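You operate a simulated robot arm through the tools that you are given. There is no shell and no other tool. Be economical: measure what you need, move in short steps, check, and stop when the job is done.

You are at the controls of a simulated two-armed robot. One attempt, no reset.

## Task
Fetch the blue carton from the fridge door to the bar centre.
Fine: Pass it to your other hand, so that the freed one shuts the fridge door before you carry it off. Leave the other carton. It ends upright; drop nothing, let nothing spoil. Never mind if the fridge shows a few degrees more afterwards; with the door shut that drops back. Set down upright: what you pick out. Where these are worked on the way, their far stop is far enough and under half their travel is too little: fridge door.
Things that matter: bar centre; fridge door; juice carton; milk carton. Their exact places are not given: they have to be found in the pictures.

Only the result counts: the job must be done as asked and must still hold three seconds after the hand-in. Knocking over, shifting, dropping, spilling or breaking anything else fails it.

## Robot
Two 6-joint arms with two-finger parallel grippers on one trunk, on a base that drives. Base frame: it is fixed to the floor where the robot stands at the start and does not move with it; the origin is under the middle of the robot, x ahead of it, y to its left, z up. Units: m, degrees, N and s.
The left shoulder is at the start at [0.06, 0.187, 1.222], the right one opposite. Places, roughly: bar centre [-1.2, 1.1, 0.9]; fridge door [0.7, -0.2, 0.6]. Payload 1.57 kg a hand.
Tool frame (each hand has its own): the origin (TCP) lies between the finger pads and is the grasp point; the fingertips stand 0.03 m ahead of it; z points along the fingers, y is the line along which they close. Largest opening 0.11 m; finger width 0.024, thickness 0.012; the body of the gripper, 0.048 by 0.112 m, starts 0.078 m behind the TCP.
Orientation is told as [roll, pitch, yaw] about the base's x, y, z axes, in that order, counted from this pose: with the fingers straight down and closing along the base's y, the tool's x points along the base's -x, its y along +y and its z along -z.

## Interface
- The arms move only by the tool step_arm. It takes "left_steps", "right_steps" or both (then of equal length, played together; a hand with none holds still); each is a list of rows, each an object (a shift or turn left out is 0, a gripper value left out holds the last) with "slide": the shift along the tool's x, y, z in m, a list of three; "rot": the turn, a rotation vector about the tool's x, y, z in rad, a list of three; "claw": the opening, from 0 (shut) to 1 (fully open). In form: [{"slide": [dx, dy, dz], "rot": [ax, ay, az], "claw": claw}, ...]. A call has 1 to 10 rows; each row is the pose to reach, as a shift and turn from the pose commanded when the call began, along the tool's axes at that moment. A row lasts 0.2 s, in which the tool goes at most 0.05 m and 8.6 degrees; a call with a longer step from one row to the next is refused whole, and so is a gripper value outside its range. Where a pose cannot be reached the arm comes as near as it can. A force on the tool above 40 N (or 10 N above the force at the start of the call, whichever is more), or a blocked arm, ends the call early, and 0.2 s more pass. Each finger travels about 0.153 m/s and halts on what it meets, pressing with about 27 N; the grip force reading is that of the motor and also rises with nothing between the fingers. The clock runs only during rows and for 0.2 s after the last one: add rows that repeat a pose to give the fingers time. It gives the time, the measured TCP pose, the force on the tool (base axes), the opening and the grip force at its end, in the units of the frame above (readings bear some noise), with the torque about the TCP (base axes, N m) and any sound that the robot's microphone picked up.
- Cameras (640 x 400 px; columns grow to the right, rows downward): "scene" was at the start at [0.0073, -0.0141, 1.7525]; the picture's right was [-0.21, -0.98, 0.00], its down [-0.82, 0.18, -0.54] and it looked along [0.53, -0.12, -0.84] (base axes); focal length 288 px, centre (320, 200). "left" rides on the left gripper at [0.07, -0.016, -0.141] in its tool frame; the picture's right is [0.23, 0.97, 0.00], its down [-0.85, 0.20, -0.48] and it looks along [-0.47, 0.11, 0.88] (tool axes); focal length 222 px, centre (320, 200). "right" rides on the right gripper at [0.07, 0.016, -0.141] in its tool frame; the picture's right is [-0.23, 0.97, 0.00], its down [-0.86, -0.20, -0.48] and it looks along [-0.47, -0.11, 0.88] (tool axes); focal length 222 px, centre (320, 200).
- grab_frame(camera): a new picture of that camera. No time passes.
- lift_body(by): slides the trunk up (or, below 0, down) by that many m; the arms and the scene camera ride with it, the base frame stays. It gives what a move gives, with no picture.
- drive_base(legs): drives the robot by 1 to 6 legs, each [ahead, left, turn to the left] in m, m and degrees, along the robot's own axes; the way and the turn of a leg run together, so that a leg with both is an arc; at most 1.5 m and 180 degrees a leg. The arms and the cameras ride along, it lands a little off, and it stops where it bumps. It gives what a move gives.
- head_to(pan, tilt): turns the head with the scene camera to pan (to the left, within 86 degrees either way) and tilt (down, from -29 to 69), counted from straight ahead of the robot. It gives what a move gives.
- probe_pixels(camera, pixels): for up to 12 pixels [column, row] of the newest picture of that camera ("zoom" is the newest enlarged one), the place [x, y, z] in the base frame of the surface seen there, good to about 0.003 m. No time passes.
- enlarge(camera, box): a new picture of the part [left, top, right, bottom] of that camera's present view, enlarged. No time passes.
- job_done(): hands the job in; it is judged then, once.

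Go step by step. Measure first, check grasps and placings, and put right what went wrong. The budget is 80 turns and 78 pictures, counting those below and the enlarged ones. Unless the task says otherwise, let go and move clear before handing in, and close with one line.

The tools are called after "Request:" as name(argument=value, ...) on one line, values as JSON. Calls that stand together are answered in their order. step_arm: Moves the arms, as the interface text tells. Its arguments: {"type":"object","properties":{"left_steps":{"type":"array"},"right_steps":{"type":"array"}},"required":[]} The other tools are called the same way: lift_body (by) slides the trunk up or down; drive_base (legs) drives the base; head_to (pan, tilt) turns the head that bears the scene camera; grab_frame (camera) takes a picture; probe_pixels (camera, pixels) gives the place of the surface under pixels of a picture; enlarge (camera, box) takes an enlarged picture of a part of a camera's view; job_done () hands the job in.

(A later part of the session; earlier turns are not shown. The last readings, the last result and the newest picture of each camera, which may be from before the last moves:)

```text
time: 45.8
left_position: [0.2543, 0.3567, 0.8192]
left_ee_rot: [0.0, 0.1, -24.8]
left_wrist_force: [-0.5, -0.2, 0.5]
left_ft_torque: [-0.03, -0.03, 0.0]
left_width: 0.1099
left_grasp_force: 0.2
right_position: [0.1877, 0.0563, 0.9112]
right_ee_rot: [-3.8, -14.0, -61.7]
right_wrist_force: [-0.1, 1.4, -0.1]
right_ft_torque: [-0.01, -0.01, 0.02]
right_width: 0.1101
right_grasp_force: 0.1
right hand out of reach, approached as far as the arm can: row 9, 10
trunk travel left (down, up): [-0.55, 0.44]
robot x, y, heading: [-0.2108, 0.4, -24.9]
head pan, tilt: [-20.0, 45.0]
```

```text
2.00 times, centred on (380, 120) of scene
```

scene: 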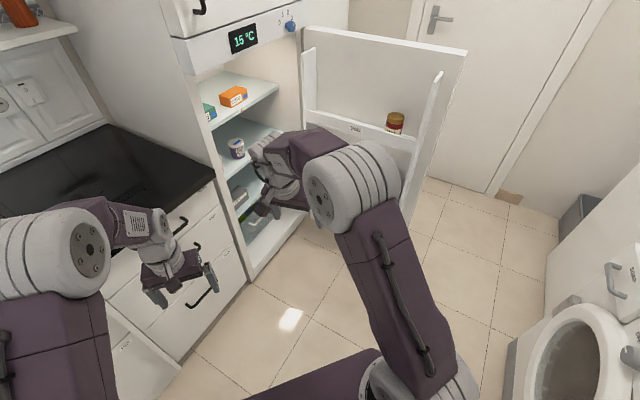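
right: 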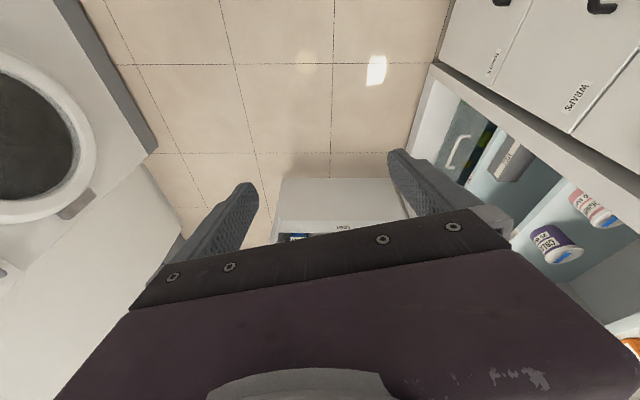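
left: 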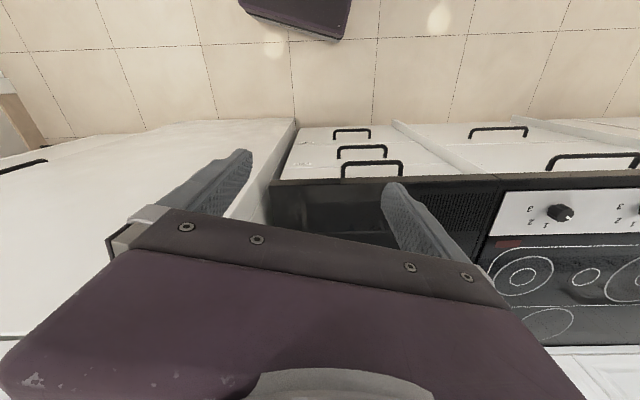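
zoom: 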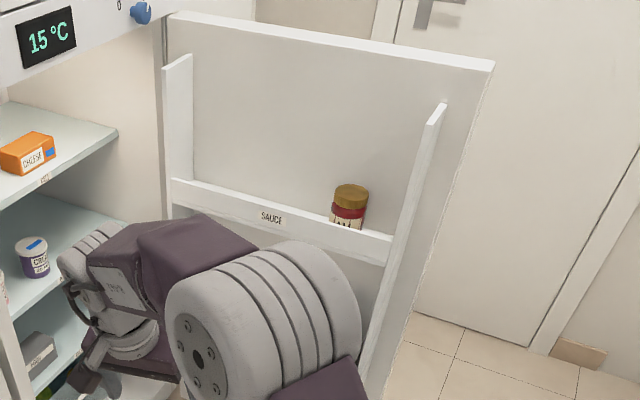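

The lower racks are still hidden by the arm. I'll turn the base 35° right so the door shows between the arms, with the head straight.

Request:
drive_base(legs=[[0, 0, -36]])

Request:
head_to(pan=0, tilt=42)

Request:
grab_frame(camera="scene")

```text
time: 48.0
left_position: [0.1394, 0.0889, 0.8186]
left_ee_rot: [0.0, 0.1, -61.1]
left_wrist_force: [0.1, 0.8, 0.6]
left_ft_torque: [-0.03, 0.0, 0.01]
left_width: 0.11
left_grasp_force: 0.0
right_position: [-0.0912, -0.1144, 0.9115]
right_ee_rot: [-3.8, -14.1, -97.9]
right_wrist_force: [1.0, 0.2, -0.9]
right_ft_torque: [0.01, -0.01, 0.0]
right_width: 0.1098
right_grasp_force: 0.1
trunk travel left (down, up): [-0.55, 0.44]
robot x, y, heading: [-0.2115, 0.3988, -61.0]
head pan, tilt: [-20.0, 45.0]
```

```text
time: 48.8
left_position: [0.1394, 0.0901, 0.8184]
left_ee_rot: [-0.1, 0.1, -61.1]
left_wrist_force: [-0.1, 0.2, -1.1]
left_ft_torque: [0.0, -0.03, -0.01]
left_width: 0.1099
left_grasp_force: 0.1
right_position: [-0.0911, -0.1145, 0.9116]
right_ee_rot: [-3.9, -14.0, -97.9]
right_wrist_force: [0.5, 0.8, 0.0]
right_ft_torque: [0.01, -0.03, 0.01]
right_width: 0.1098
right_grasp_force: 0.2
trunk travel left (down, up): [-0.55, 0.44]
robot x, y, heading: [-0.2139, 0.3974, -60.7]
head pan, tilt: [0.0, 42.0]
```

```text
47 pictures are left
```

scene: 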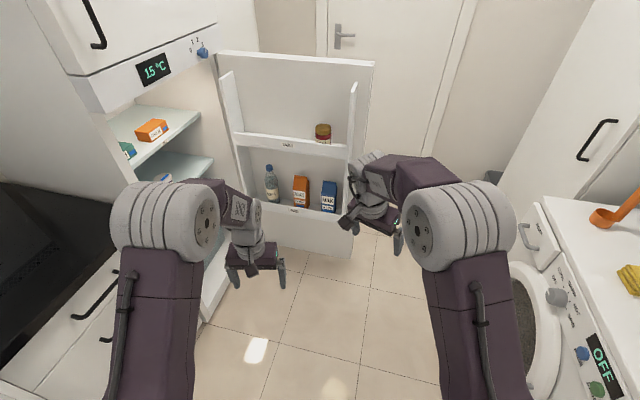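

The cartons are in the bottom rack: orange at (300,190) and blue at (329,195), with a bottle at (271,183). I'll enlarge and measure.

Request:
enlarge(camera="scene", box=[220, 120, 380, 240])

Request:
probe_pixels(camera="scene", pixels=[[329, 184], [322, 195], [335, 195], [300, 178], [295, 195], [307, 195], [330, 214], [290, 207], [217, 55], [373, 66], [352, 95], [290, 145]])

```text
3.33 times, centred on (300, 180) of scene
```

zoom: 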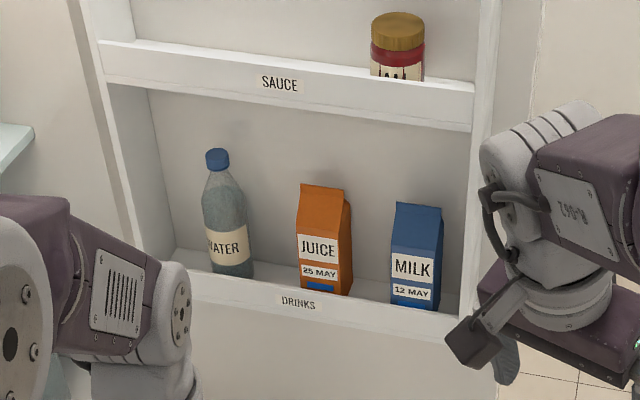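

```text
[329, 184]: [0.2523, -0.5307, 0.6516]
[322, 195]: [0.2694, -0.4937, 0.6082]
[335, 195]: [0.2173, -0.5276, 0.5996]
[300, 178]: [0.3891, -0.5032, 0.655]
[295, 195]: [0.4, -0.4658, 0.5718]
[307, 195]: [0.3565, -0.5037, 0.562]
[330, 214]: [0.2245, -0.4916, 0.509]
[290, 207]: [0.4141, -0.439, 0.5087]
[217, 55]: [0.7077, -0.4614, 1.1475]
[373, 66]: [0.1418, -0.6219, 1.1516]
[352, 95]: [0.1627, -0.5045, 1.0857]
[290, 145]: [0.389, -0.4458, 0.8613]
```

The milk is the blue carton. The shelf above rules out a top grip, so I'll take it from the front, pointing level into the rack. First I'll measure its outline precisely.

Request:
probe_pixels(camera="zoom", pixels=[[394, 240], [432, 245], [440, 240], [392, 300], [433, 305], [420, 206], [400, 204], [440, 280], [350, 235], [348, 285], [470, 110], [470, 300]])

```text
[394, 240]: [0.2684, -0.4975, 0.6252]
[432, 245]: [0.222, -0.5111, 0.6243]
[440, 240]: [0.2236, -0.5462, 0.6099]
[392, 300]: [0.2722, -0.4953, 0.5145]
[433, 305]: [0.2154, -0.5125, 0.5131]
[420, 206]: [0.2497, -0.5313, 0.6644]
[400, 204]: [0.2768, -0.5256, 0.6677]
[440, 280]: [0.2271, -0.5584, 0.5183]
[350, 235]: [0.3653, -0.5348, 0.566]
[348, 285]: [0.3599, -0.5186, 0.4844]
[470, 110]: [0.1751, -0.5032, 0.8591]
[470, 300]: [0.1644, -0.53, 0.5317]
```

The milk's front is centred at (0.243, −0.504), the grip height will be about 0.57, and there is room for a finger on both sides. I'll swing the right tool level again, drop the trunk, and turn so the tool faces the rack squarely (about −74°).

Request:
step_arm(right_steps=[{"slide": [-0.0242, 0, -0.0125], "rot": [0, -0.135, 0], "claw": 0.85}, {"slide": [-0.0484, 0, -0.025], "rot": [0, -0.27, 0]}, {"slide": [-0.0726, 0, -0.0375], "rot": [0, -0.405, 0]}, {"slide": [-0.0968, 0, -0.05], "rot": [0, -0.54, 0]}, {"slide": [-0.121, 0, -0.0625], "rot": [0, -0.675, 0]}, {"slide": [-0.1452, 0, -0.075], "rot": [0, -0.81, 0]}, {"slide": [-0.1694, 0, -0.0875], "rot": [0, -0.945, 0]}, {"slide": [-0.1936, 0, -0.1], "rot": [0, -1.08, 0]}, {"slide": [-0.2178, 0, -0.1125], "rot": [0, -1.2, 0]}, {"slide": [-0.242, 0, -0.125], "rot": [0, -1.3, 0]}])

Request:
lift_body(by=-0.5)

Request:
grab_frame(camera="scene")

```text
time: 51.0
left_position: [0.1392, 0.0896, 0.8179]
left_ee_rot: [0.0, 0.1, -61.0]
left_wrist_force: [0.4, -0.6, 0.1]
left_ft_torque: [0.03, -0.01, 0.03]
left_width: 0.1102
left_grasp_force: 0.1
right_position: [-0.1125, -0.3267, 1.0946]
right_ee_rot: [-65.3, -86.0, -33.2]
right_wrist_force: [0.1, 0.0, -0.6]
right_ft_torque: [0.02, 0.0, 0.01]
right_width: 0.0934
right_grasp_force: 0.0
right hand out of reach, approached as far as the arm can: row 10
trunk travel left (down, up): [-0.55, 0.44]
robot x, y, heading: [-0.2115, 0.4, -61.0]
head pan, tilt: [0.0, 42.0]
```

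```text
refused: -0.5 is not a number from -0.4 to 0.4
```

```text
45 pictures are left
```

scene: 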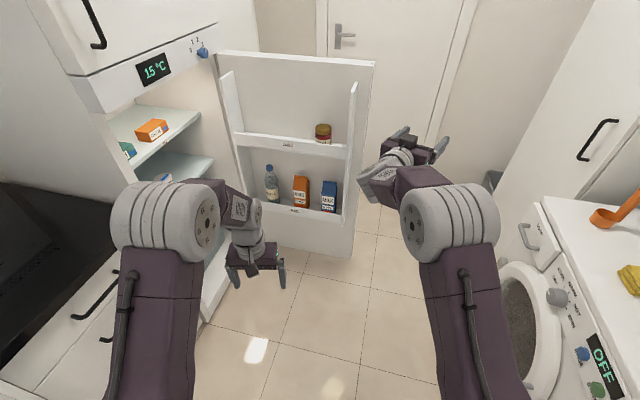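

Request:
lift_body(by=-0.4)

Request:
lift_body(by=-0.12)

Request:
drive_base(legs=[[0, 0, 24.4], [0.133, -0.122, 0]])

Request:
grab_frame(camera="right")

Request:
grab_frame(camera="scene")

```text
time: 54.8
left_position: [0.139, 0.0903, 0.4175]
left_ee_rot: [0.0, 0.0, -61.0]
left_wrist_force: [-0.3, 1.0, 0.2]
left_ft_torque: [0.04, 0.0, -0.01]
left_width: 0.1099
left_grasp_force: 0.1
right_position: [-0.1134, -0.3247, 0.6954]
right_ee_rot: [-64.7, -86.0, -33.9]
right_wrist_force: [0.2, -0.3, -0.2]
right_ft_torque: [0.03, 0.0, -0.02]
right_width: 0.0935
right_grasp_force: 0.0
trunk travel left (down, up): [-0.15, 0.84]
robot x, y, heading: [-0.2151, 0.4004, -60.7]
head pan, tilt: [0.0, 42.0]
```

```text
time: 56.3
left_position: [0.1384, 0.0902, 0.2986]
left_ee_rot: [0.0, 0.0, -60.9]
left_wrist_force: [-0.2, 0.0, 0.1]
left_ft_torque: [0.04, 0.0, 0.03]
left_width: 0.1099
left_grasp_force: 0.1
right_position: [-0.1136, -0.3253, 0.5743]
right_ee_rot: [-64.8, -86.0, -33.7]
right_wrist_force: [1.3, -0.9, 0.4]
right_ft_torque: [0.02, 0.02, 0.01]
right_width: 0.0935
right_grasp_force: 0.1
trunk travel left (down, up): [-0.03, 0.96]
robot x, y, heading: [-0.2116, 0.3976, -60.9]
head pan, tilt: [0.0, 42.0]
```

```text
time: 59.1
left_position: [0.2715, 0.0843, 0.2974]
left_ee_rot: [0.0, 0.1, -36.5]
left_wrist_force: [-0.7, 0.2, -1.2]
left_ft_torque: [0.0, 0.02, -0.02]
left_width: 0.1101
left_grasp_force: 0.1
right_position: [0.2128, -0.3971, 0.5755]
right_ee_rot: [-64.8, -86.0, -9.3]
right_wrist_force: [-0.1, 0.4, -0.3]
right_ft_torque: [-0.01, 0.0, -0.01]
right_width: 0.0937
right_grasp_force: 0.0
trunk travel left (down, up): [-0.03, 0.96]
robot x, y, heading: [-0.1748, 0.2243, -36.6]
head pan, tilt: [0.0, 42.0]
```

```text
44 pictures are left
```

right: 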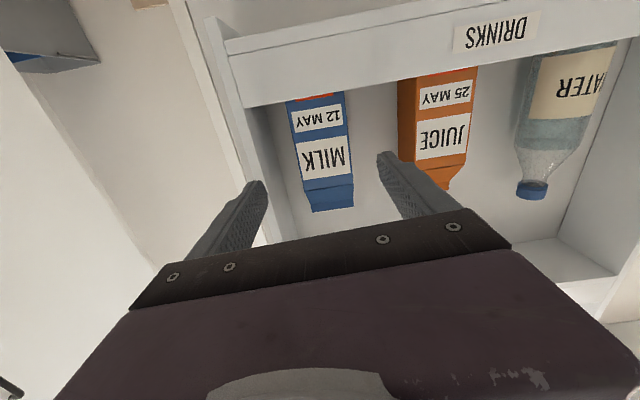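

```text
43 pictures are left
```

scene: 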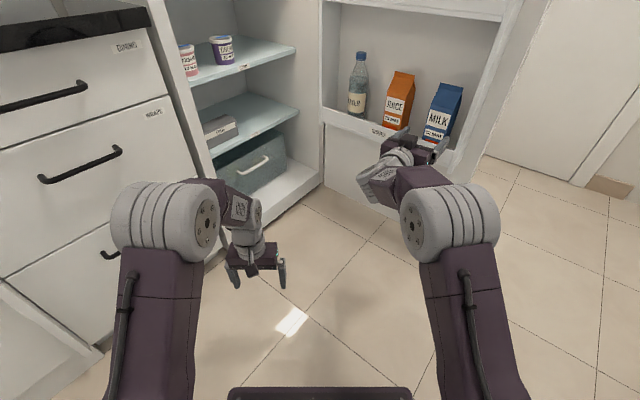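

The milk is between the fingers in the right view, around (325,150). I'll verify its position from this nearer camera.

Request:
probe_pixels(camera="right", pixels=[[300, 190], [352, 180], [296, 130], [346, 125], [410, 165], [402, 100], [250, 60], [265, 140], [320, 97]])

```text
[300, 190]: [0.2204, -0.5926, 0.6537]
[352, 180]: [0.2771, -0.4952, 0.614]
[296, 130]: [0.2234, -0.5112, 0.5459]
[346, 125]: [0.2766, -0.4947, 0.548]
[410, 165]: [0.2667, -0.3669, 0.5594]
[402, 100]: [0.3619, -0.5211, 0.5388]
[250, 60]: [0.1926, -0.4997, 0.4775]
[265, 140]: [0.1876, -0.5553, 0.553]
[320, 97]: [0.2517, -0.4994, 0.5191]
```

Aligned to within 6 mm. I'll drive in by 0.136 m along the tool with that correction and close.

Request:
drive_base(legs=[[0.111, -0.078, 0]])

Request:
grab_frame(camera="right")

Request:
step_arm(right_steps=[{"claw": 0.3}, {"claw": 0.3}, {"claw": 0.3}])

```text
time: 60.4
left_position: [0.3134, -0.0423, 0.2976]
left_ee_rot: [0.0, 0.1, -36.3]
left_wrist_force: [-0.2, -0.1, 0.2]
left_ft_torque: [0.01, 0.03, -0.03]
left_width: 0.1097
left_grasp_force: 0.1
right_position: [0.2568, -0.5245, 0.5753]
right_ee_rot: [-64.8, -85.9, -9.2]
right_wrist_force: [-0.4, 0.2, -0.2]
right_ft_torque: [0.05, -0.01, -0.04]
right_width: 0.0937
right_grasp_force: 0.1
trunk travel left (down, up): [-0.03, 0.96]
robot x, y, heading: [-0.1355, 0.0926, -36.3]
head pan, tilt: [0.0, 42.0]
```

```text
42 pictures are left
```

right: 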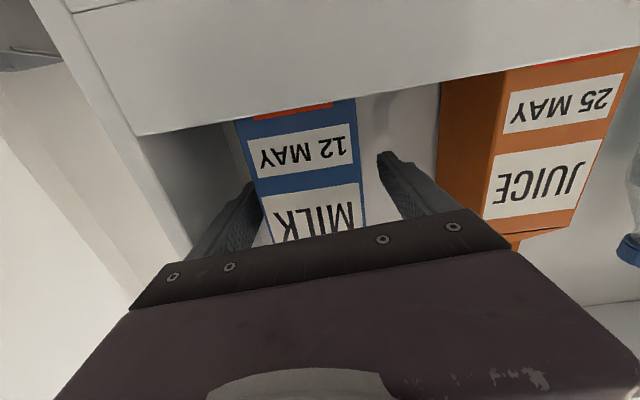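

```text
time: 61.2
left_position: [0.3139, -0.0422, 0.2982]
left_ee_rot: [0.0, 0.0, -36.4]
left_wrist_force: [0.0, 0.3, 0.0]
left_ft_torque: [0.0, -0.02, 0.0]
left_width: 0.11
left_grasp_force: 0.1
right_position: [0.2564, -0.5236, 0.5758]
right_ee_rot: [-65.5, -86.0, -8.7]
right_wrist_force: [-0.5, -1.1, 3.0]
right_ft_torque: [-0.11, -0.22, -0.08]
right_width: 0.0658
right_grasp_force: 26.9
trunk travel left (down, up): [-0.03, 0.96]
robot x, y, heading: [-0.135, 0.0911, -36.1]
head pan, tilt: [0.0, 42.0]
```

The grip is good (opening 0.066, 27 N). I'll lift 0.10 m with the trunk and check.

Request:
lift_body(by=0.1)

Request:
enlarge(camera="scene", box=[320, 0, 560, 200])

```text
time: 62.5
left_position: [0.314, -0.0432, 0.3977]
left_ee_rot: [-0.1, 0.1, -36.4]
left_wrist_force: [0.9, 0.2, -0.4]
left_ft_torque: [-0.03, 0.01, 0.02]
left_width: 0.1099
left_grasp_force: 0.2
right_position: [0.2568, -0.5252, 0.6743]
right_ee_rot: [-63.8, -85.9, -10.1]
right_wrist_force: [-0.3, -0.3, -5.2]
right_ft_torque: [0.03, 0.03, -0.01]
right_width: 0.0659
right_grasp_force: 27.4
trunk travel left (down, up): [-0.13, 0.86]
robot x, y, heading: [-0.1332, 0.0938, -36.3]
head pan, tilt: [0.0, 42.0]
```

```text
2.00 times, centred on (440, 100) of scene
```

zoom: 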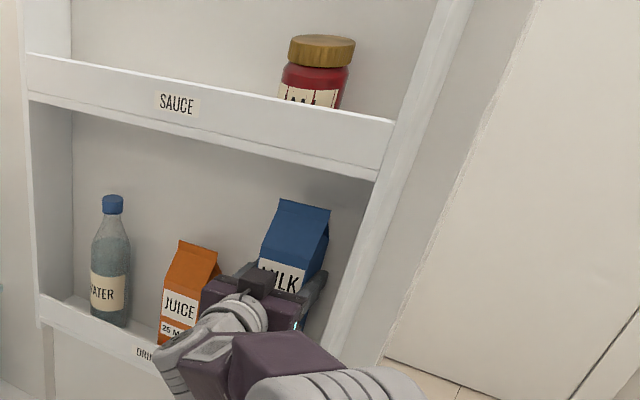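

The carton is lifted clear (about 5 N) and the juice is undisturbed. I'll back straight out of the rack, then bring the carton in front of the chest, turning the right tool toward the left for a crosswise handover.

Request:
drive_base(legs=[[-0.158, 0.122, 0]])

Request:
step_arm(right_steps=[{"slide": [0.006, 0.0165, -0.0213], "rot": [-0.135, 0, 0]}, {"slide": [0.012, 0.033, -0.0426], "rot": [-0.27, 0, 0]}, {"slide": [0.018, 0.0495, -0.0639], "rot": [-0.405, 0, 0]}, {"slide": [0.024, 0.066, -0.0852], "rot": [-0.54, 0, 0]}, {"slide": [0.03, 0.0825, -0.1065], "rot": [-0.675, 0, 0]}, {"slide": [0.036, 0.099, -0.1278], "rot": [-0.81, 0, 0]}, {"slide": [0.042, 0.1155, -0.1491], "rot": [-0.945, 0, 0]}, {"slide": [0.048, 0.132, -0.1704], "rot": [-1.08, 0, 0]}, {"slide": [0.054, 0.148, -0.192], "rot": [-1.215, 0, 0]}])

Request:
grab_frame(camera="scene")

```text
time: 64.1
left_position: [0.2598, 0.1485, 0.3986]
left_ee_rot: [0.0, 0.1, -36.6]
left_wrist_force: [-0.5, -0.8, 0.6]
left_ft_torque: [-0.01, 0.04, 0.02]
left_width: 0.1096
left_grasp_force: 0.0
right_position: [0.2, -0.3348, 0.6739]
right_ee_rot: [-64.2, -85.8, -10.0]
right_wrist_force: [-0.3, -0.4, -4.8]
right_ft_torque: [0.03, -0.02, 0.01]
right_width: 0.0661
right_grasp_force: 26.7
trunk travel left (down, up): [-0.13, 0.86]
robot x, y, heading: [-0.1895, 0.2828, -36.7]
head pan, tilt: [0.0, 42.0]
```

```text
time: 66.1
left_position: [0.2606, 0.1477, 0.3986]
left_ee_rot: [0.0, 0.2, -36.5]
left_wrist_force: [0.3, 0.0, 0.0]
left_ft_torque: [0.02, -0.01, -0.02]
left_width: 0.1099
left_grasp_force: 0.1
right_position: [0.289, -0.1074, 0.62]
right_ee_rot: [4.9, -85.4, -9.4]
right_wrist_force: [-0.7, 0.3, -5.6]
right_ft_torque: [0.01, 0.05, 0.0]
right_width: 0.0649
right_grasp_force: 27.4
right hand out of reach, approached as far as the arm can: row 9
trunk travel left (down, up): [-0.13, 0.86]
robot x, y, heading: [-0.1904, 0.2852, -36.4]
head pan, tilt: [0.0, 42.0]
```

```text
40 pictures are left
```

scene: 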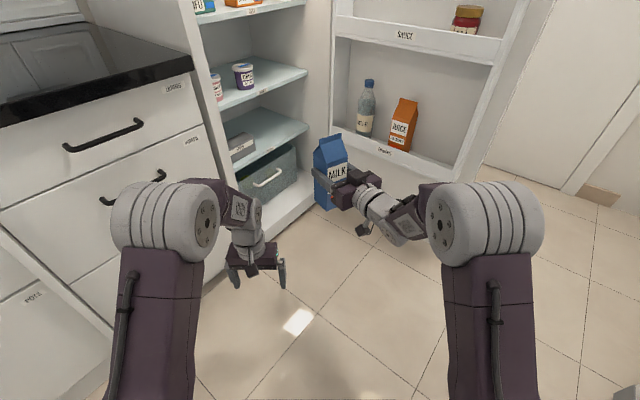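

The carton sits level in front of the chest: right tool heading +32° relative to the body, TCP about 0.62 m ahead. Next I'll raise the left hand and pitch it so it can come in crosswise from the upper left.

Request:
step_arm(left_steps=[{"slide": [0, 0, -0.045], "rot": [0, 0, 0.122], "claw": 1}, {"slide": [0, 0, -0.09], "rot": [0, 0, 0.244]}, {"slide": [0, 0, -0.135], "rot": [0, 0, 0.366]}, {"slide": [0, 0, -0.18], "rot": [0, 0, 0.488]}, {"slide": [0, 0, -0.225], "rot": [0, 0, 0.61]}, {"slide": [0, 0, -0.27], "rot": [0, 0, 0.733]}])

Request:
step_arm(left_steps=[{"slide": [-0.003, 0.0065, 0], "rot": [0, -0.125, 0]}, {"slide": [-0.006, 0.013, 0], "rot": [0, -0.25, 0]}, {"slide": [-0.009, 0.0195, 0], "rot": [0, -0.375, 0]}, {"slide": [-0.012, 0.026, 0], "rot": [0, -0.5, 0]}, {"slide": [-0.015, 0.0325, 0], "rot": [0, -0.625, 0]}, {"slide": [-0.018, 0.039, 0], "rot": [0, -0.75, 0]}, {"slide": [-0.02, 0.045, 0], "rot": [0, -0.87, 0]}])

Request:
grab_frame(camera="scene")

```text
time: 67.5
left_position: [0.26, 0.1476, 0.6694]
left_ee_rot: [-0.1, 0.1, -78.7]
left_wrist_force: [0.5, -0.1, 0.5]
left_ft_torque: [-0.02, -0.02, 0.01]
left_width: 0.1099
left_grasp_force: 0.1
right_position: [0.2901, -0.1071, 0.6198]
right_ee_rot: [4.7, -85.5, -9.4]
right_wrist_force: [-0.1, -0.4, -4.9]
right_ft_torque: [0.01, 0.01, 0.02]
right_width: 0.0651
right_grasp_force: 27.0
trunk travel left (down, up): [-0.13, 0.86]
robot x, y, heading: [-0.1888, 0.2801, -36.2]
head pan, tilt: [0.0, 42.0]
```

```text
time: 69.1
left_position: [0.3084, 0.1371, 0.6687]
left_ee_rot: [0.0, -50.1, -78.4]
left_wrist_force: [0.5, 0.8, -0.1]
left_ft_torque: [0.0, -0.01, -0.01]
left_width: 0.11
left_grasp_force: 0.0
right_position: [0.2885, -0.1072, 0.6204]
right_ee_rot: [4.7, -85.5, -9.3]
right_wrist_force: [1.2, 0.0, -5.7]
right_ft_torque: [-0.01, 0.03, 0.01]
right_width: 0.0649
right_grasp_force: 27.4
trunk travel left (down, up): [-0.13, 0.86]
robot x, y, heading: [-0.1864, 0.2847, -36.6]
head pan, tilt: [0.0, 42.0]
```

```text
39 pictures are left
```

scene: 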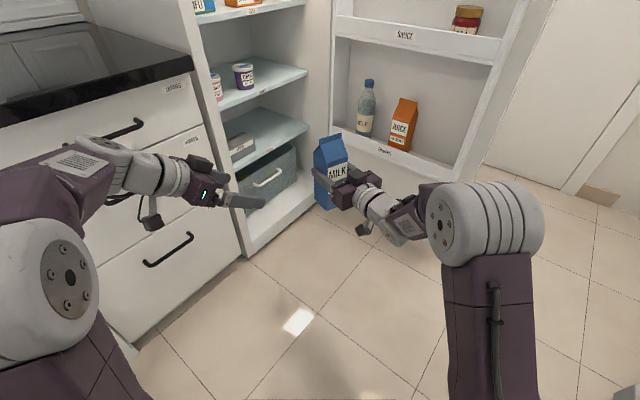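

The left pose was reached without complaint: 50° pitch, heading −42° relative. Now I'll bring the carton left and slightly down until the right tool is square to it.

Request:
step_arm(right_steps=[{"slide": [0.012, 0.032, 0.0046], "rot": [-0.056, 0, 0]}, {"slide": [0.024, 0.064, 0.0092], "rot": [-0.112, 0, 0]}, {"slide": [0.036, 0.096, 0.0138], "rot": [-0.168, 0, 0]}, {"slide": [0.048, 0.128, 0.0184], "rot": [-0.224, 0, 0]}, {"slide": [0.06, 0.16, 0.023], "rot": [-0.28, 0, 0]}])

Request:
grab_frame(camera="scene")

Request:
grab_frame(camera="left")

```text
time: 70.3
left_position: [0.3081, 0.1379, 0.6682]
left_ee_rot: [-0.1, -49.9, -78.4]
left_wrist_force: [0.0, 0.3, -0.5]
left_ft_torque: [-0.04, -0.02, 0.02]
left_width: 0.1103
left_grasp_force: 0.0
right_position: [0.3509, 0.0507, 0.5877]
right_ee_rot: [16.8, -84.9, -5.4]
right_wrist_force: [0.2, -0.2, -4.7]
right_ft_torque: [-0.03, 0.02, -0.03]
right_width: 0.0649
right_grasp_force: 27.2
right hand out of reach, approached as far as the arm can: row 1, 2, 3, 4, 5
trunk travel left (down, up): [-0.13, 0.86]
robot x, y, heading: [-0.1915, 0.2839, -36.5]
head pan, tilt: [0.0, 42.0]
```

```text
38 pictures are left
```

scene: 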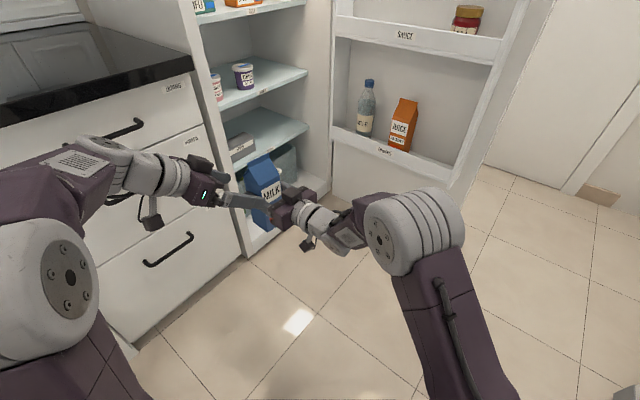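

```text
37 pictures are left
```

left: 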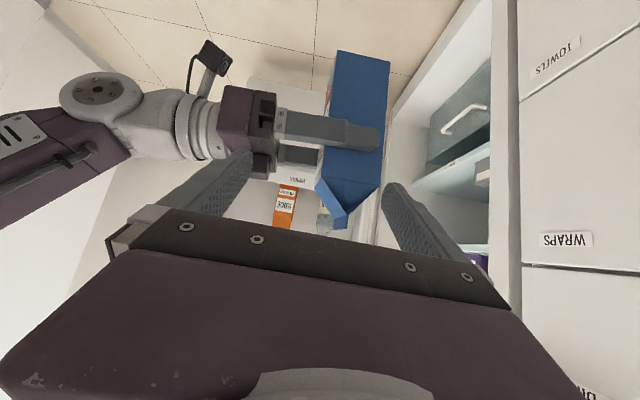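

The tools now cross at 90°, and the carton sits between the open left fingers (left view, around (355,130)). I'll advance the left hand to just above the right fingers.

Request:
step_arm(left_steps=[{"slide": [-0.01, 0.016, 0]}, {"slide": [-0.021, 0.0314, 0]}, {"slide": [-0.021, 0.0314, 0.025]}, {"slide": [-0.021, 0.0314, 0.05]}, {"slide": [-0.021, 0.0314, 0.075]}, {"slide": [-0.021, 0.0314, 0.094]}, {"slide": [-0.021, 0.0314, 0.094]}])

Request:
grab_frame(camera="left")

Request:
enlarge(camera="scene", box=[160, 120, 360, 260])

```text
time: 71.9
left_position: [0.3567, 0.0602, 0.6235]
left_ee_rot: [-0.1, -49.8, -78.5]
left_wrist_force: [0.3, 0.6, 0.4]
left_ft_torque: [-0.05, 0.0, -0.03]
left_width: 0.1098
left_grasp_force: 0.0
right_position: [0.352, 0.0516, 0.5882]
right_ee_rot: [16.6, -84.9, -5.2]
right_wrist_force: [0.1, 0.3, -6.0]
right_ft_torque: [0.01, 0.0, -0.01]
right_width: 0.0645
right_grasp_force: 27.6
trunk travel left (down, up): [-0.13, 0.86]
robot x, y, heading: [-0.1894, 0.2859, -36.5]
head pan, tilt: [0.0, 42.0]
```

```text
36 pictures are left
```

left: 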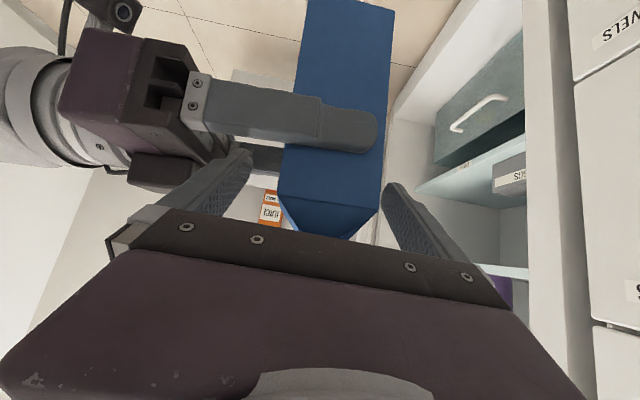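

```text
2.86 times, centred on (260, 190) of scene
```

zoom: 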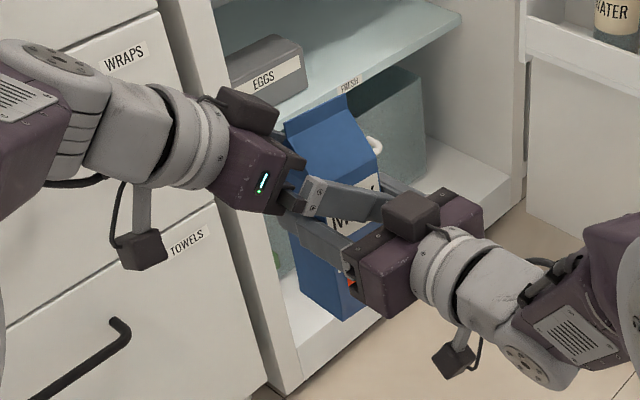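

The left fingers straddle the carton above the right ones without touching. I'll close the left hand.

Request:
step_arm(left_steps=[{"claw": 0.25}, {"claw": 0.25}, {"claw": 0.25}, {"claw": 0.25}])

Request:
grab_frame(camera="left")

```text
time: 72.9
left_position: [0.3575, 0.0611, 0.6231]
left_ee_rot: [0.0, -49.8, -78.6]
left_wrist_force: [21.1, 1.7, 1.3]
left_ft_torque: [-0.12, 0.11, -0.57]
left_width: 0.0653
left_grasp_force: 27.0
right_position: [0.3515, 0.0519, 0.5869]
right_ee_rot: [16.4, -84.8, -5.1]
right_wrist_force: [-21.2, -1.7, -6.7]
right_ft_torque: [0.19, -0.82, 0.77]
right_width: 0.065
right_grasp_force: 26.5
trunk travel left (down, up): [-0.13, 0.86]
robot x, y, heading: [-0.1902, 0.2849, -36.9]
head pan, tilt: [0.0, 42.0]
```

```text
34 pictures are left
```

left: 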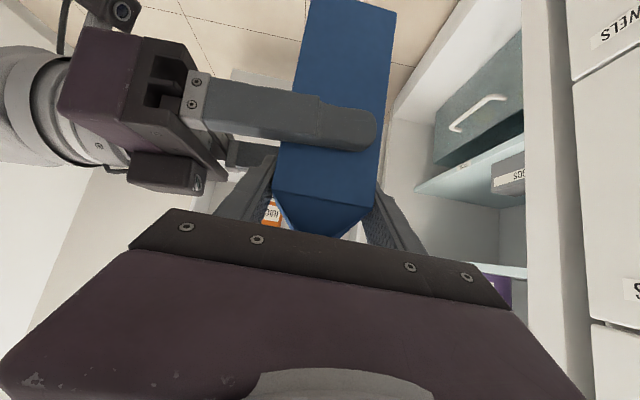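

Both hands hold it firmly. I'll open the right one and withdraw it straight back.

Request:
step_arm(right_steps=[{"claw": 0.68}, {"claw": 0.8}, {"claw": 0.8}, {"claw": 0.8, "slide": [0, 0, -0.03]}, {"slide": [0, 0, -0.06]}, {"slide": [0, 0, -0.09]}, {"slide": [0, 0, -0.12]}])

Request:
grab_frame(camera="scene")

Request:
grab_frame(camera="left")

```text
time: 74.5
left_position: [0.3579, 0.0621, 0.621]
left_ee_rot: [0.2, -49.5, -78.6]
left_wrist_force: [0.0, -0.1, -6.1]
left_ft_torque: [-0.01, 0.02, 0.03]
left_width: 0.0648
left_grasp_force: 26.8
right_position: [0.2742, 0.0368, 0.6515]
right_ee_rot: [16.2, -84.8, -5.4]
right_wrist_force: [-0.7, -1.4, -0.1]
right_ft_torque: [0.03, -0.01, -0.01]
right_width: 0.0878
right_grasp_force: 0.0
right hand out of reach, approached as far as the arm can: row 4, 5, 6, 7
trunk travel left (down, up): [-0.13, 0.86]
robot x, y, heading: [-0.1862, 0.2852, -36.7]
head pan, tilt: [0.0, 42.0]
```

```text
33 pictures are left
```

scene: 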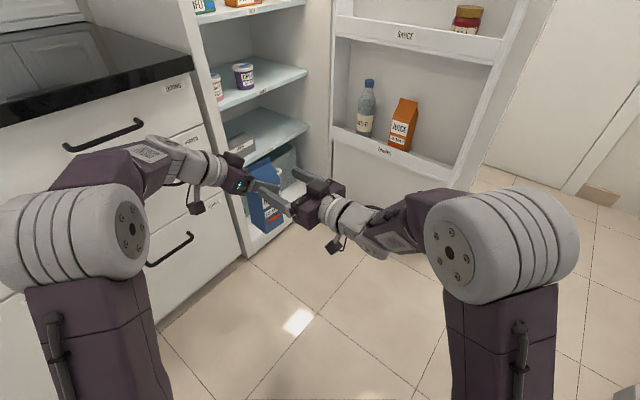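

```text
32 pictures are left
```

left: 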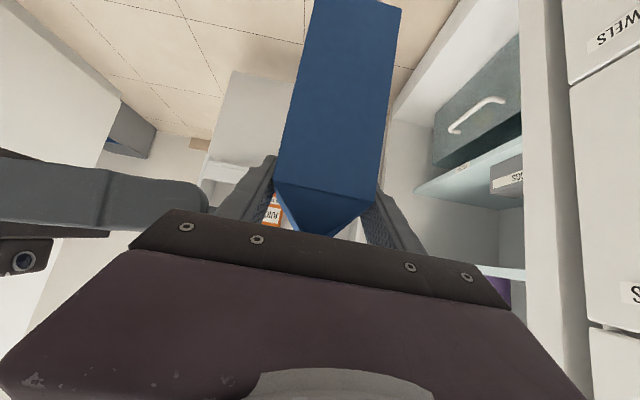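

The left hand holds the milk alone (about 6 N, opening 0.065). To shut the door from its outer side with the right hand, I'll fold the right tool to point down at my right and draw the milk in closer.

Request:
step_arm(right_steps=[{"slide": [0.01, -0.014, -0.03], "claw": 0.3}, {"slide": [0.03, -0.028, -0.058], "rot": [0, 0.14, 0]}, {"slide": [0.055, -0.042, -0.085], "rot": [0, 0.28, 0]}, {"slide": [0.08, -0.056, -0.112], "rot": [0, 0.42, 0]}, {"slide": [0.105, -0.07, -0.139], "rot": [0, 0.56, 0]}, {"slide": [0.13, -0.084, -0.166], "rot": [0, 0.7, 0], "claw": 0}, {"slide": [0.155, -0.098, -0.193], "rot": [0, 0.84, 0]}, {"slide": [0.18, -0.112, -0.22], "rot": [0, 0.98, 0]}, {"slide": [0.205, -0.126, -0.247], "rot": [0, 1.12, 0]}, {"slide": [0.23, -0.14, -0.271], "rot": [0, 1.26, 0]}], left_steps=[{}, {}, {}, {}, {"slide": [0.013, -0.007, -0.016]}, {"slide": [0.026, -0.014, -0.031]}, {"slide": [0.039, -0.021, -0.047]}, {"slide": [0.052, -0.029, -0.063]}, {"slide": [0.066, -0.036, -0.079]}, {"slide": [0.079, -0.043, -0.094]}])

Request:
grab_frame(camera="scene")

```text
time: 76.7
left_position: [0.2881, 0.1734, 0.6229]
left_ee_rot: [0.0, -49.9, -78.6]
left_wrist_force: [0.2, -1.4, -5.9]
left_ft_torque: [0.01, 0.0, -0.01]
left_width: 0.0651
left_grasp_force: 27.0
right_position: [0.0201, -0.1494, 0.4342]
right_ee_rot: [1.5, -14.0, 11.0]
right_wrist_force: [-1.1, 0.3, 0.3]
right_ft_torque: [0.01, 0.01, -0.03]
right_width: 0.0
right_grasp_force: 21.2
right hand out of reach, approached as far as the arm can: row 1
trunk travel left (down, up): [-0.13, 0.86]
robot x, y, heading: [-0.1921, 0.286, -36.5]
head pan, tilt: [0.0, 42.0]
```

```text
31 pictures are left
```

scene: 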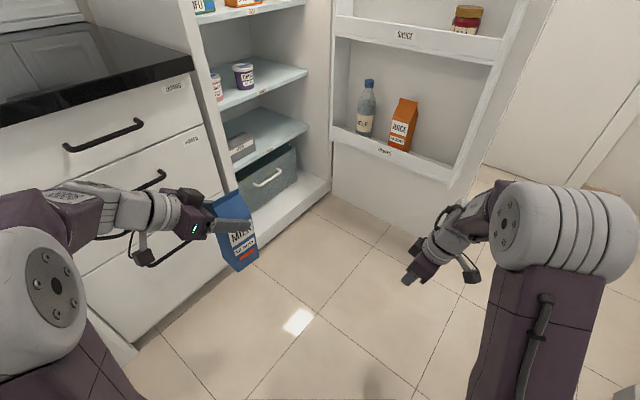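

Request:
probe_pixels(camera="scene", pixels=[[40, 240], [70, 340], [15, 215], [520, 190], [620, 210], [630, 260], [550, 280], [235, 190], [450, 170], [475, 185], [590, 205]])

```text
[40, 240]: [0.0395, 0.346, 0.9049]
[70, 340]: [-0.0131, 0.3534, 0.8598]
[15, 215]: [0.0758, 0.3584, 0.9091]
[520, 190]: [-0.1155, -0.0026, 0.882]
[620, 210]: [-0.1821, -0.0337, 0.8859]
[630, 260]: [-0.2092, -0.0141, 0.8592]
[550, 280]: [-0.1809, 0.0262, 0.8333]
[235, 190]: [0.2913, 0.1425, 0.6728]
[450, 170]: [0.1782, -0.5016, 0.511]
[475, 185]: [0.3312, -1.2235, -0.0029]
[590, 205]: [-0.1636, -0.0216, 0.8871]
```

The right hand now points down at my right side and the milk is close in on the left. I'll tuck the right hand further in, face the fridge (heading 0), and slide sideways past the door's end to reach its outer side.

Request:
step_arm(right_steps=[{"slide": [0.021, 0.024, -0.005], "rot": [0, 0.06, 0]}, {"slide": [0.042, 0.048, -0.01], "rot": [0, 0.12, 0]}, {"slide": [0.063, 0.072, -0.016], "rot": [0, 0.18, 0]}, {"slide": [0.085, 0.096, -0.021], "rot": [0, 0.24, 0]}])

Request:
drive_base(legs=[[0, 0, 36.5], [-0.07, -0.4, 0]])

Request:
head_to(pan=-25, tilt=45)

Request:
grab_frame(camera="scene")

```text
time: 77.7
left_position: [0.289, 0.172, 0.6243]
left_ee_rot: [-0.1, -49.8, -78.5]
left_wrist_force: [0.4, 0.6, -5.4]
left_ft_torque: [0.01, 0.03, 0.0]
left_width: 0.0648
left_grasp_force: 26.8
right_position: [-0.0869, -0.0641, 0.3909]
right_ee_rot: [1.9, -4.5, 11.3]
right_wrist_force: [-0.5, 0.0, 0.1]
right_ft_torque: [0.01, 0.03, 0.03]
right_width: 0.0
right_grasp_force: 21.3
right hand out of reach, approached as far as the arm can: row 2, 3, 4
trunk travel left (down, up): [-0.13, 0.86]
robot x, y, heading: [-0.1874, 0.2803, -36.5]
head pan, tilt: [0.0, 42.0]
```

```text
time: 82.0
left_position: [0.1911, 0.0761, 0.6246]
left_ee_rot: [-0.1, -49.8, -41.9]
left_wrist_force: [1.1, -1.0, -6.0]
left_ft_torque: [0.0, 0.04, -0.01]
left_width: 0.0648
left_grasp_force: 26.9
right_position: [0.031, -0.3383, 0.3913]
right_ee_rot: [1.8, -4.5, 47.9]
right_wrist_force: [-0.8, -0.7, 0.7]
right_ft_torque: [0.01, 0.0, 0.02]
right_width: 0.0
right_grasp_force: 20.9
trunk travel left (down, up): [-0.13, 0.86]
robot x, y, heading: [-0.2595, -0.1211, 0.2]
head pan, tilt: [0.0, 42.0]
```

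```text
time: 82.9
left_position: [0.1923, 0.0755, 0.6231]
left_ee_rot: [-0.1, -49.8, -41.9]
left_wrist_force: [-0.7, -0.3, -4.2]
left_ft_torque: [0.05, 0.02, -0.03]
left_width: 0.0647
left_grasp_force: 27.2
right_position: [0.0321, -0.3383, 0.3913]
right_ee_rot: [1.8, -4.5, 47.9]
right_wrist_force: [-0.8, 0.7, 0.5]
right_ft_torque: [-0.03, 0.02, 0.0]
right_width: 0.0003
right_grasp_force: 21.4
trunk travel left (down, up): [-0.13, 0.86]
robot x, y, heading: [-0.2585, -0.1213, 0.0]
head pan, tilt: [-25.0, 45.0]
```

```text
30 pictures are left
```

scene: 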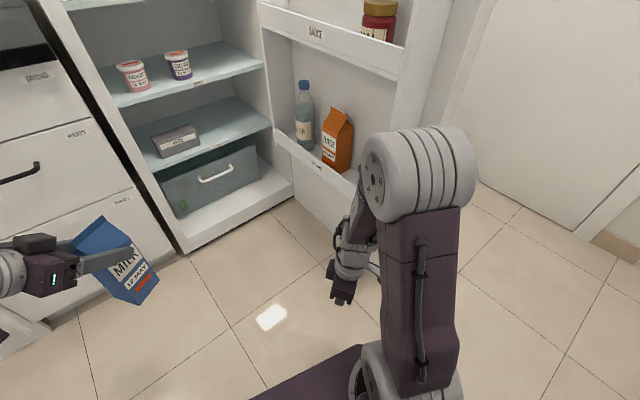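

The hand is at x = 0.03, clear of the door's end at 0.14. I'll continue 0.41 m right.

Request:
drive_base(legs=[[0, -0.41, 0]])

Request:
grab_frame(camera="right")

Request:
grab_frame(camera="scene")

```text
time: 85.4
left_position: [0.1923, -0.3331, 0.6237]
left_ee_rot: [0.0, -49.8, -42.2]
left_wrist_force: [-0.4, -0.2, -5.5]
left_ft_torque: [-0.03, 0.0, -0.01]
left_width: 0.0649
left_grasp_force: 27.4
right_position: [0.031, -0.7475, 0.3917]
right_ee_rot: [1.8, -4.6, 47.6]
right_wrist_force: [-0.4, -0.3, -0.1]
right_ft_torque: [-0.03, 0.03, 0.0]
right_width: 0.0
right_grasp_force: 21.8
trunk travel left (down, up): [-0.13, 0.86]
robot x, y, heading: [-0.26, -0.5264, 0.0]
head pan, tilt: [-25.0, 45.0]
```

```text
29 pictures are left
```

right: 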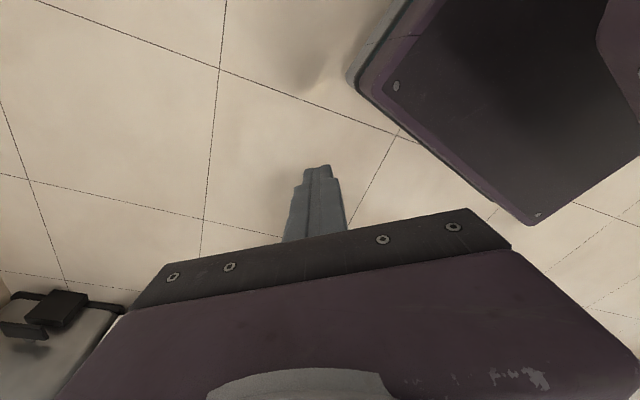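

```text
28 pictures are left
```

scene: 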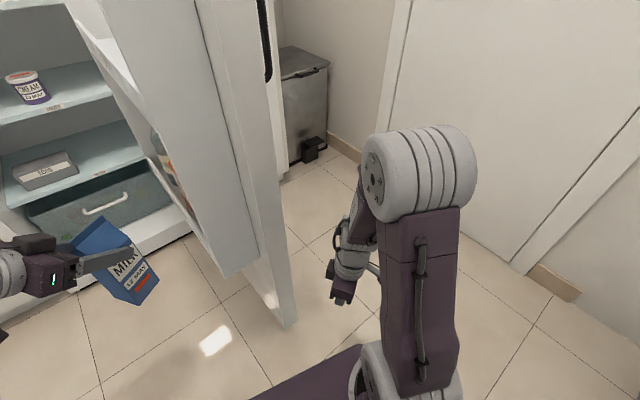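

The right hand is south of the door, on its outer side. I'll move ahead a little and extend the hand behind the door's outer face.

Request:
step_arm(right_steps=[{"slide": [-0.025, -0.028, -0.015]}, {"slide": [-0.05, -0.056, -0.03]}, {"slide": [-0.075, -0.084, -0.045]}, {"slide": [-0.101, -0.111, -0.06]}])

Request:
drive_base(legs=[[0.12, 0, 0]])

Request:
grab_frame(camera="scene")

```text
time: 86.4
left_position: [0.1921, -0.3345, 0.6235]
left_ee_rot: [-0.1, -49.9, -42.1]
left_wrist_force: [-0.5, 0.4, -6.1]
left_ft_torque: [-0.01, 0.04, -0.01]
left_width: 0.0649
left_grasp_force: 26.4
right_position: [0.1592, -0.7476, 0.425]
right_ee_rot: [2.9, -9.7, 47.5]
right_wrist_force: [0.0, -0.3, 0.9]
right_ft_torque: [0.0, 0.01, -0.03]
right_width: 0.0
right_grasp_force: 21.4
right hand out of reach, approached as far as the arm can: row 1, 2, 3, 4
trunk travel left (down, up): [-0.13, 0.86]
robot x, y, heading: [-0.2592, -0.5273, -0.2]
head pan, tilt: [-25.0, 45.0]
```

```text
time: 87.7
left_position: [0.3135, -0.334, 0.6237]
left_ee_rot: [-0.1, -49.8, -42.1]
left_wrist_force: [-1.1, 0.2, -4.8]
left_ft_torque: [0.03, 0.04, 0.05]
left_width: 0.065
left_grasp_force: 26.9
right_position: [0.2808, -0.7478, 0.4246]
right_ee_rot: [2.9, -9.6, 47.6]
right_wrist_force: [0.4, 0.2, 0.3]
right_ft_torque: [-0.02, 0.02, 0.0]
right_width: 0.0
right_grasp_force: 20.6
trunk travel left (down, up): [-0.13, 0.86]
robot x, y, heading: [-0.1397, -0.5273, -0.1]
head pan, tilt: [-25.0, 45.0]
```

```text
27 pictures are left
```

scene: 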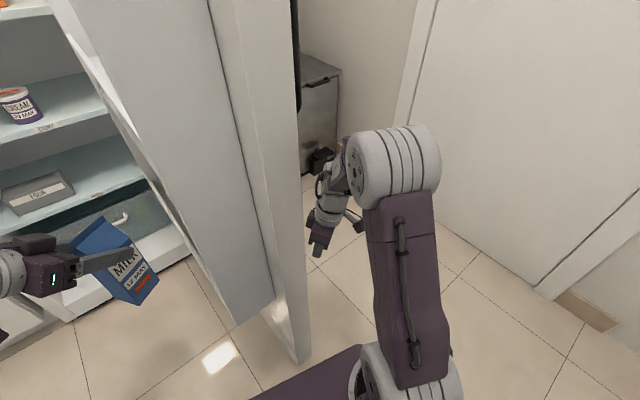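

The hand is beside the door's outer face at (0.28, −0.75). I'll turn slightly left so the hand touches first, then sweep the door toward closed in small legs.

Request:
drive_base(legs=[[0, -0.05, 12], [0.018, 0.04, 0], [-0.006, 0.117, 0], [0.025, 0.108, 0]])

Request:
grab_frame(camera="scene")

```text
time: 90.9
left_position: [0.2499, -0.0257, 0.623]
left_ee_rot: [-0.1, -49.8, -30.0]
left_wrist_force: [0.1, 0.0, -4.8]
left_ft_torque: [0.01, 0.03, -0.02]
left_width: 0.0647
left_grasp_force: 26.8
right_position: [0.3041, -0.4368, 0.4249]
right_ee_rot: [2.9, -9.7, 59.6]
right_wrist_force: [0.0, 0.1, 0.0]
right_ft_torque: [0.01, 0.0, 0.01]
right_width: 0.0001
right_grasp_force: 21.0
trunk travel left (down, up): [-0.13, 0.86]
robot x, y, heading: [-0.1557, -0.3118, 11.8]
head pan, tilt: [-25.0, 45.0]
```

```text
26 pictures are left
```

scene: 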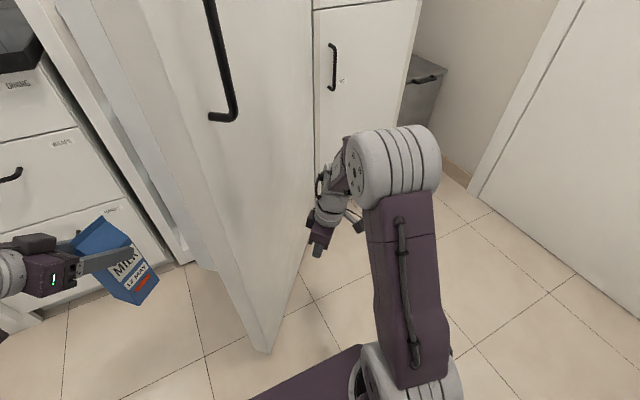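

The door is swinging shut smoothly. I'll continue the arc.

Request:
drive_base(legs=[[0.049, 0.1, 0], [0.057, 0.034, 6], [0.075, -0.009, 7]])

Request:
grab_frame(camera="scene")

```text
time: 93.4
left_position: [0.3222, 0.2316, 0.6232]
left_ee_rot: [-0.1, -49.7, -17.1]
left_wrist_force: [-0.1, -0.4, -6.8]
left_ft_torque: [0.02, 0.02, 0.02]
left_width: 0.0649
left_grasp_force: 27.1
right_position: [0.4669, -0.1569, 0.4253]
right_ee_rot: [2.9, -9.6, 72.6]
right_wrist_force: [0.7, 0.1, -0.1]
right_ft_torque: [0.01, 0.05, 0.0]
right_width: 0.0001
right_grasp_force: 21.1
trunk travel left (down, up): [-0.13, 0.86]
robot x, y, heading: [-0.0061, -0.1337, 24.7]
head pan, tilt: [-25.0, 45.0]
```

```text
25 pictures are left
```

scene: 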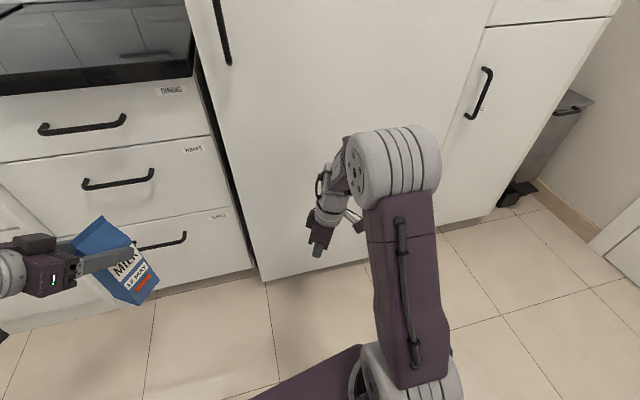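

The door looks shut or nearly so. I'll measure its face.

Request:
probe_pixels(camera="scene", pixels=[[215, 80], [240, 180], [258, 260], [300, 100], [440, 60], [470, 80], [262, 275]])

Request:
head_to(pan=-25, tilt=10)

Request:
grab_frame(camera="scene")

```text
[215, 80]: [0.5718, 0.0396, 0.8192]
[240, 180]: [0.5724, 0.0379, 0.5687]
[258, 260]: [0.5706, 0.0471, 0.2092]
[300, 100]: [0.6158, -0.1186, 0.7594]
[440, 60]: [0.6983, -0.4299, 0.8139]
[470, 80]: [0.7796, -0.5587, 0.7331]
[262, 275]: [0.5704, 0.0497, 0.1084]
```

```text
time: 94.4
left_position: [0.3222, 0.2305, 0.6231]
left_ee_rot: [0.1, -49.8, -17.1]
left_wrist_force: [0.3, -0.6, -5.7]
left_ft_torque: [0.01, 0.05, 0.0]
left_width: 0.0649
left_grasp_force: 27.3
right_position: [0.467, -0.1571, 0.4248]
right_ee_rot: [2.9, -9.6, 72.5]
right_wrist_force: [0.5, 0.4, 0.0]
right_ft_torque: [-0.03, -0.03, 0.0]
right_width: 0.0
right_grasp_force: 21.0
trunk travel left (down, up): [-0.13, 0.86]
robot x, y, heading: [-0.004, -0.1376, 24.9]
head pan, tilt: [-25.0, 10.0]
```

```text
24 pictures are left
```

scene: 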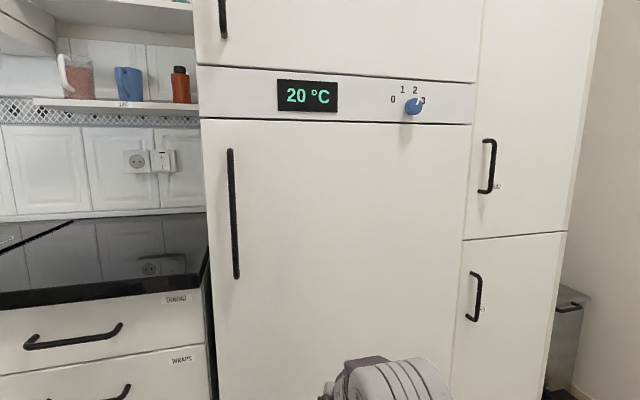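

The door face is back at its closed place (left edge at (0.570, 0.050)), so the fridge is shut. Now I'll back away, raise the trunk, and go up the corridor to face the bar.

Request:
drive_base(legs=[[-0.1, 0, 0]])

Request:
lift_body(by=0.4)

Request:
lift_body(by=0.15)

Request:
drive_base(legs=[[0.454, 0.87, 0], [0, 0, 110]])

Request:
head_to(pan=25, tilt=35)

Request:
grab_frame(camera="scene")

```text
time: 95.5
left_position: [0.2324, 0.1902, 0.6227]
left_ee_rot: [-0.1, -49.7, -17.1]
left_wrist_force: [0.8, -0.4, -5.8]
left_ft_torque: [0.02, 0.04, 0.02]
left_width: 0.0647
left_grasp_force: 26.6
right_position: [0.3777, -0.2006, 0.4244]
right_ee_rot: [2.9, -9.6, 72.5]
right_wrist_force: [-1.1, 0.2, -0.8]
right_ft_torque: [-0.01, 0.02, 0.02]
right_width: 0.0
right_grasp_force: 21.1
trunk travel left (down, up): [-0.13, 0.86]
robot x, y, heading: [-0.0942, -0.1736, 24.8]
head pan, tilt: [-25.0, 10.0]
```

```text
time: 99.4
left_position: [0.2329, 0.1885, 1.0225]
left_ee_rot: [-0.2, -49.6, -17.1]
left_wrist_force: [0.8, 0.0, -5.3]
left_ft_torque: [0.0, 0.0, -0.04]
left_width: 0.0652
left_grasp_force: 27.1
right_position: [0.3771, -0.1992, 0.8246]
right_ee_rot: [2.9, -9.6, 72.5]
right_wrist_force: [0.0, -0.2, -0.2]
right_ft_torque: [0.02, -0.02, 0.01]
right_width: 0.0001
right_grasp_force: 21.0
trunk travel left (down, up): [-0.53, 0.46]
robot x, y, heading: [-0.0968, -0.1751, 24.8]
head pan, tilt: [-25.0, 10.0]
```

```text
time: 101.1
left_position: [0.2329, 0.1906, 1.173]
left_ee_rot: [-0.1, -49.7, -17.2]
left_wrist_force: [-0.2, 0.3, -4.7]
left_ft_torque: [0.03, 0.03, -0.01]
left_width: 0.0653
left_grasp_force: 27.3
right_position: [0.377, -0.198, 0.9754]
right_ee_rot: [2.9, -9.6, 72.5]
right_wrist_force: [0.5, 0.0, 0.3]
right_ft_torque: [-0.01, 0.0, -0.02]
right_width: 0.0
right_grasp_force: 21.4
trunk travel left (down, up): [-0.68, 0.31]
robot x, y, heading: [-0.0974, -0.1782, 24.7]
head pan, tilt: [-25.0, 10.0]
```

```text
time: 110.8
left_position: [-0.496, 1.0038, 1.1728]
left_ee_rot: [-0.1, -49.7, 90.8]
left_wrist_force: [-0.1, 0.0, -5.9]
left_ft_torque: [-0.04, 0.0, -0.02]
left_width: 0.065
left_grasp_force: 26.6
right_position: [-0.1699, 1.2617, 0.9751]
right_ee_rot: [2.9, -9.6, -179.6]
right_wrist_force: [0.0, 0.5, 0.7]
right_ft_torque: [-0.03, 0.01, 0.04]
right_width: 0.0
right_grasp_force: 21.6
trunk travel left (down, up): [-0.68, 0.31]
robot x, y, heading: [-0.047, 0.8026, 132.8]
head pan, tilt: [-25.0, 10.0]
```

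```text
time: 111.9
left_position: [-0.4948, 1.0034, 1.1732]
left_ee_rot: [-0.1, -49.7, 90.8]
left_wrist_force: [0.0, 0.0, -4.5]
left_ft_torque: [0.01, 0.0, -0.01]
left_width: 0.0651
left_grasp_force: 27.5
right_position: [-0.1704, 1.2618, 0.9745]
right_ee_rot: [2.9, -9.6, -179.6]
right_wrist_force: [1.0, 0.0, 0.2]
right_ft_torque: [-0.03, 0.02, -0.01]
right_width: 0.0001
right_grasp_force: 21.9
trunk travel left (down, up): [-0.68, 0.31]
robot x, y, heading: [-0.0463, 0.8059, 132.6]
head pan, tilt: [25.0, 35.0]
```

```text
23 pictures are left
```

scene: 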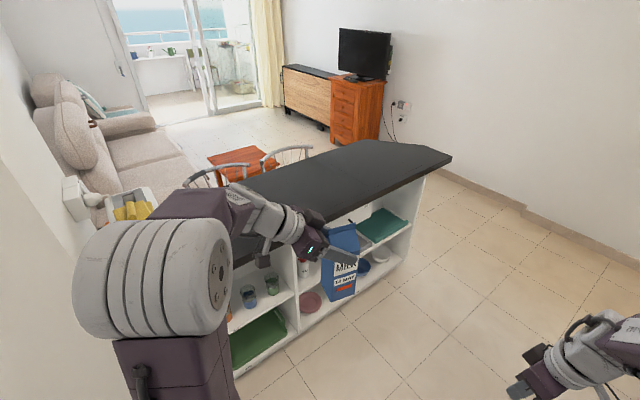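

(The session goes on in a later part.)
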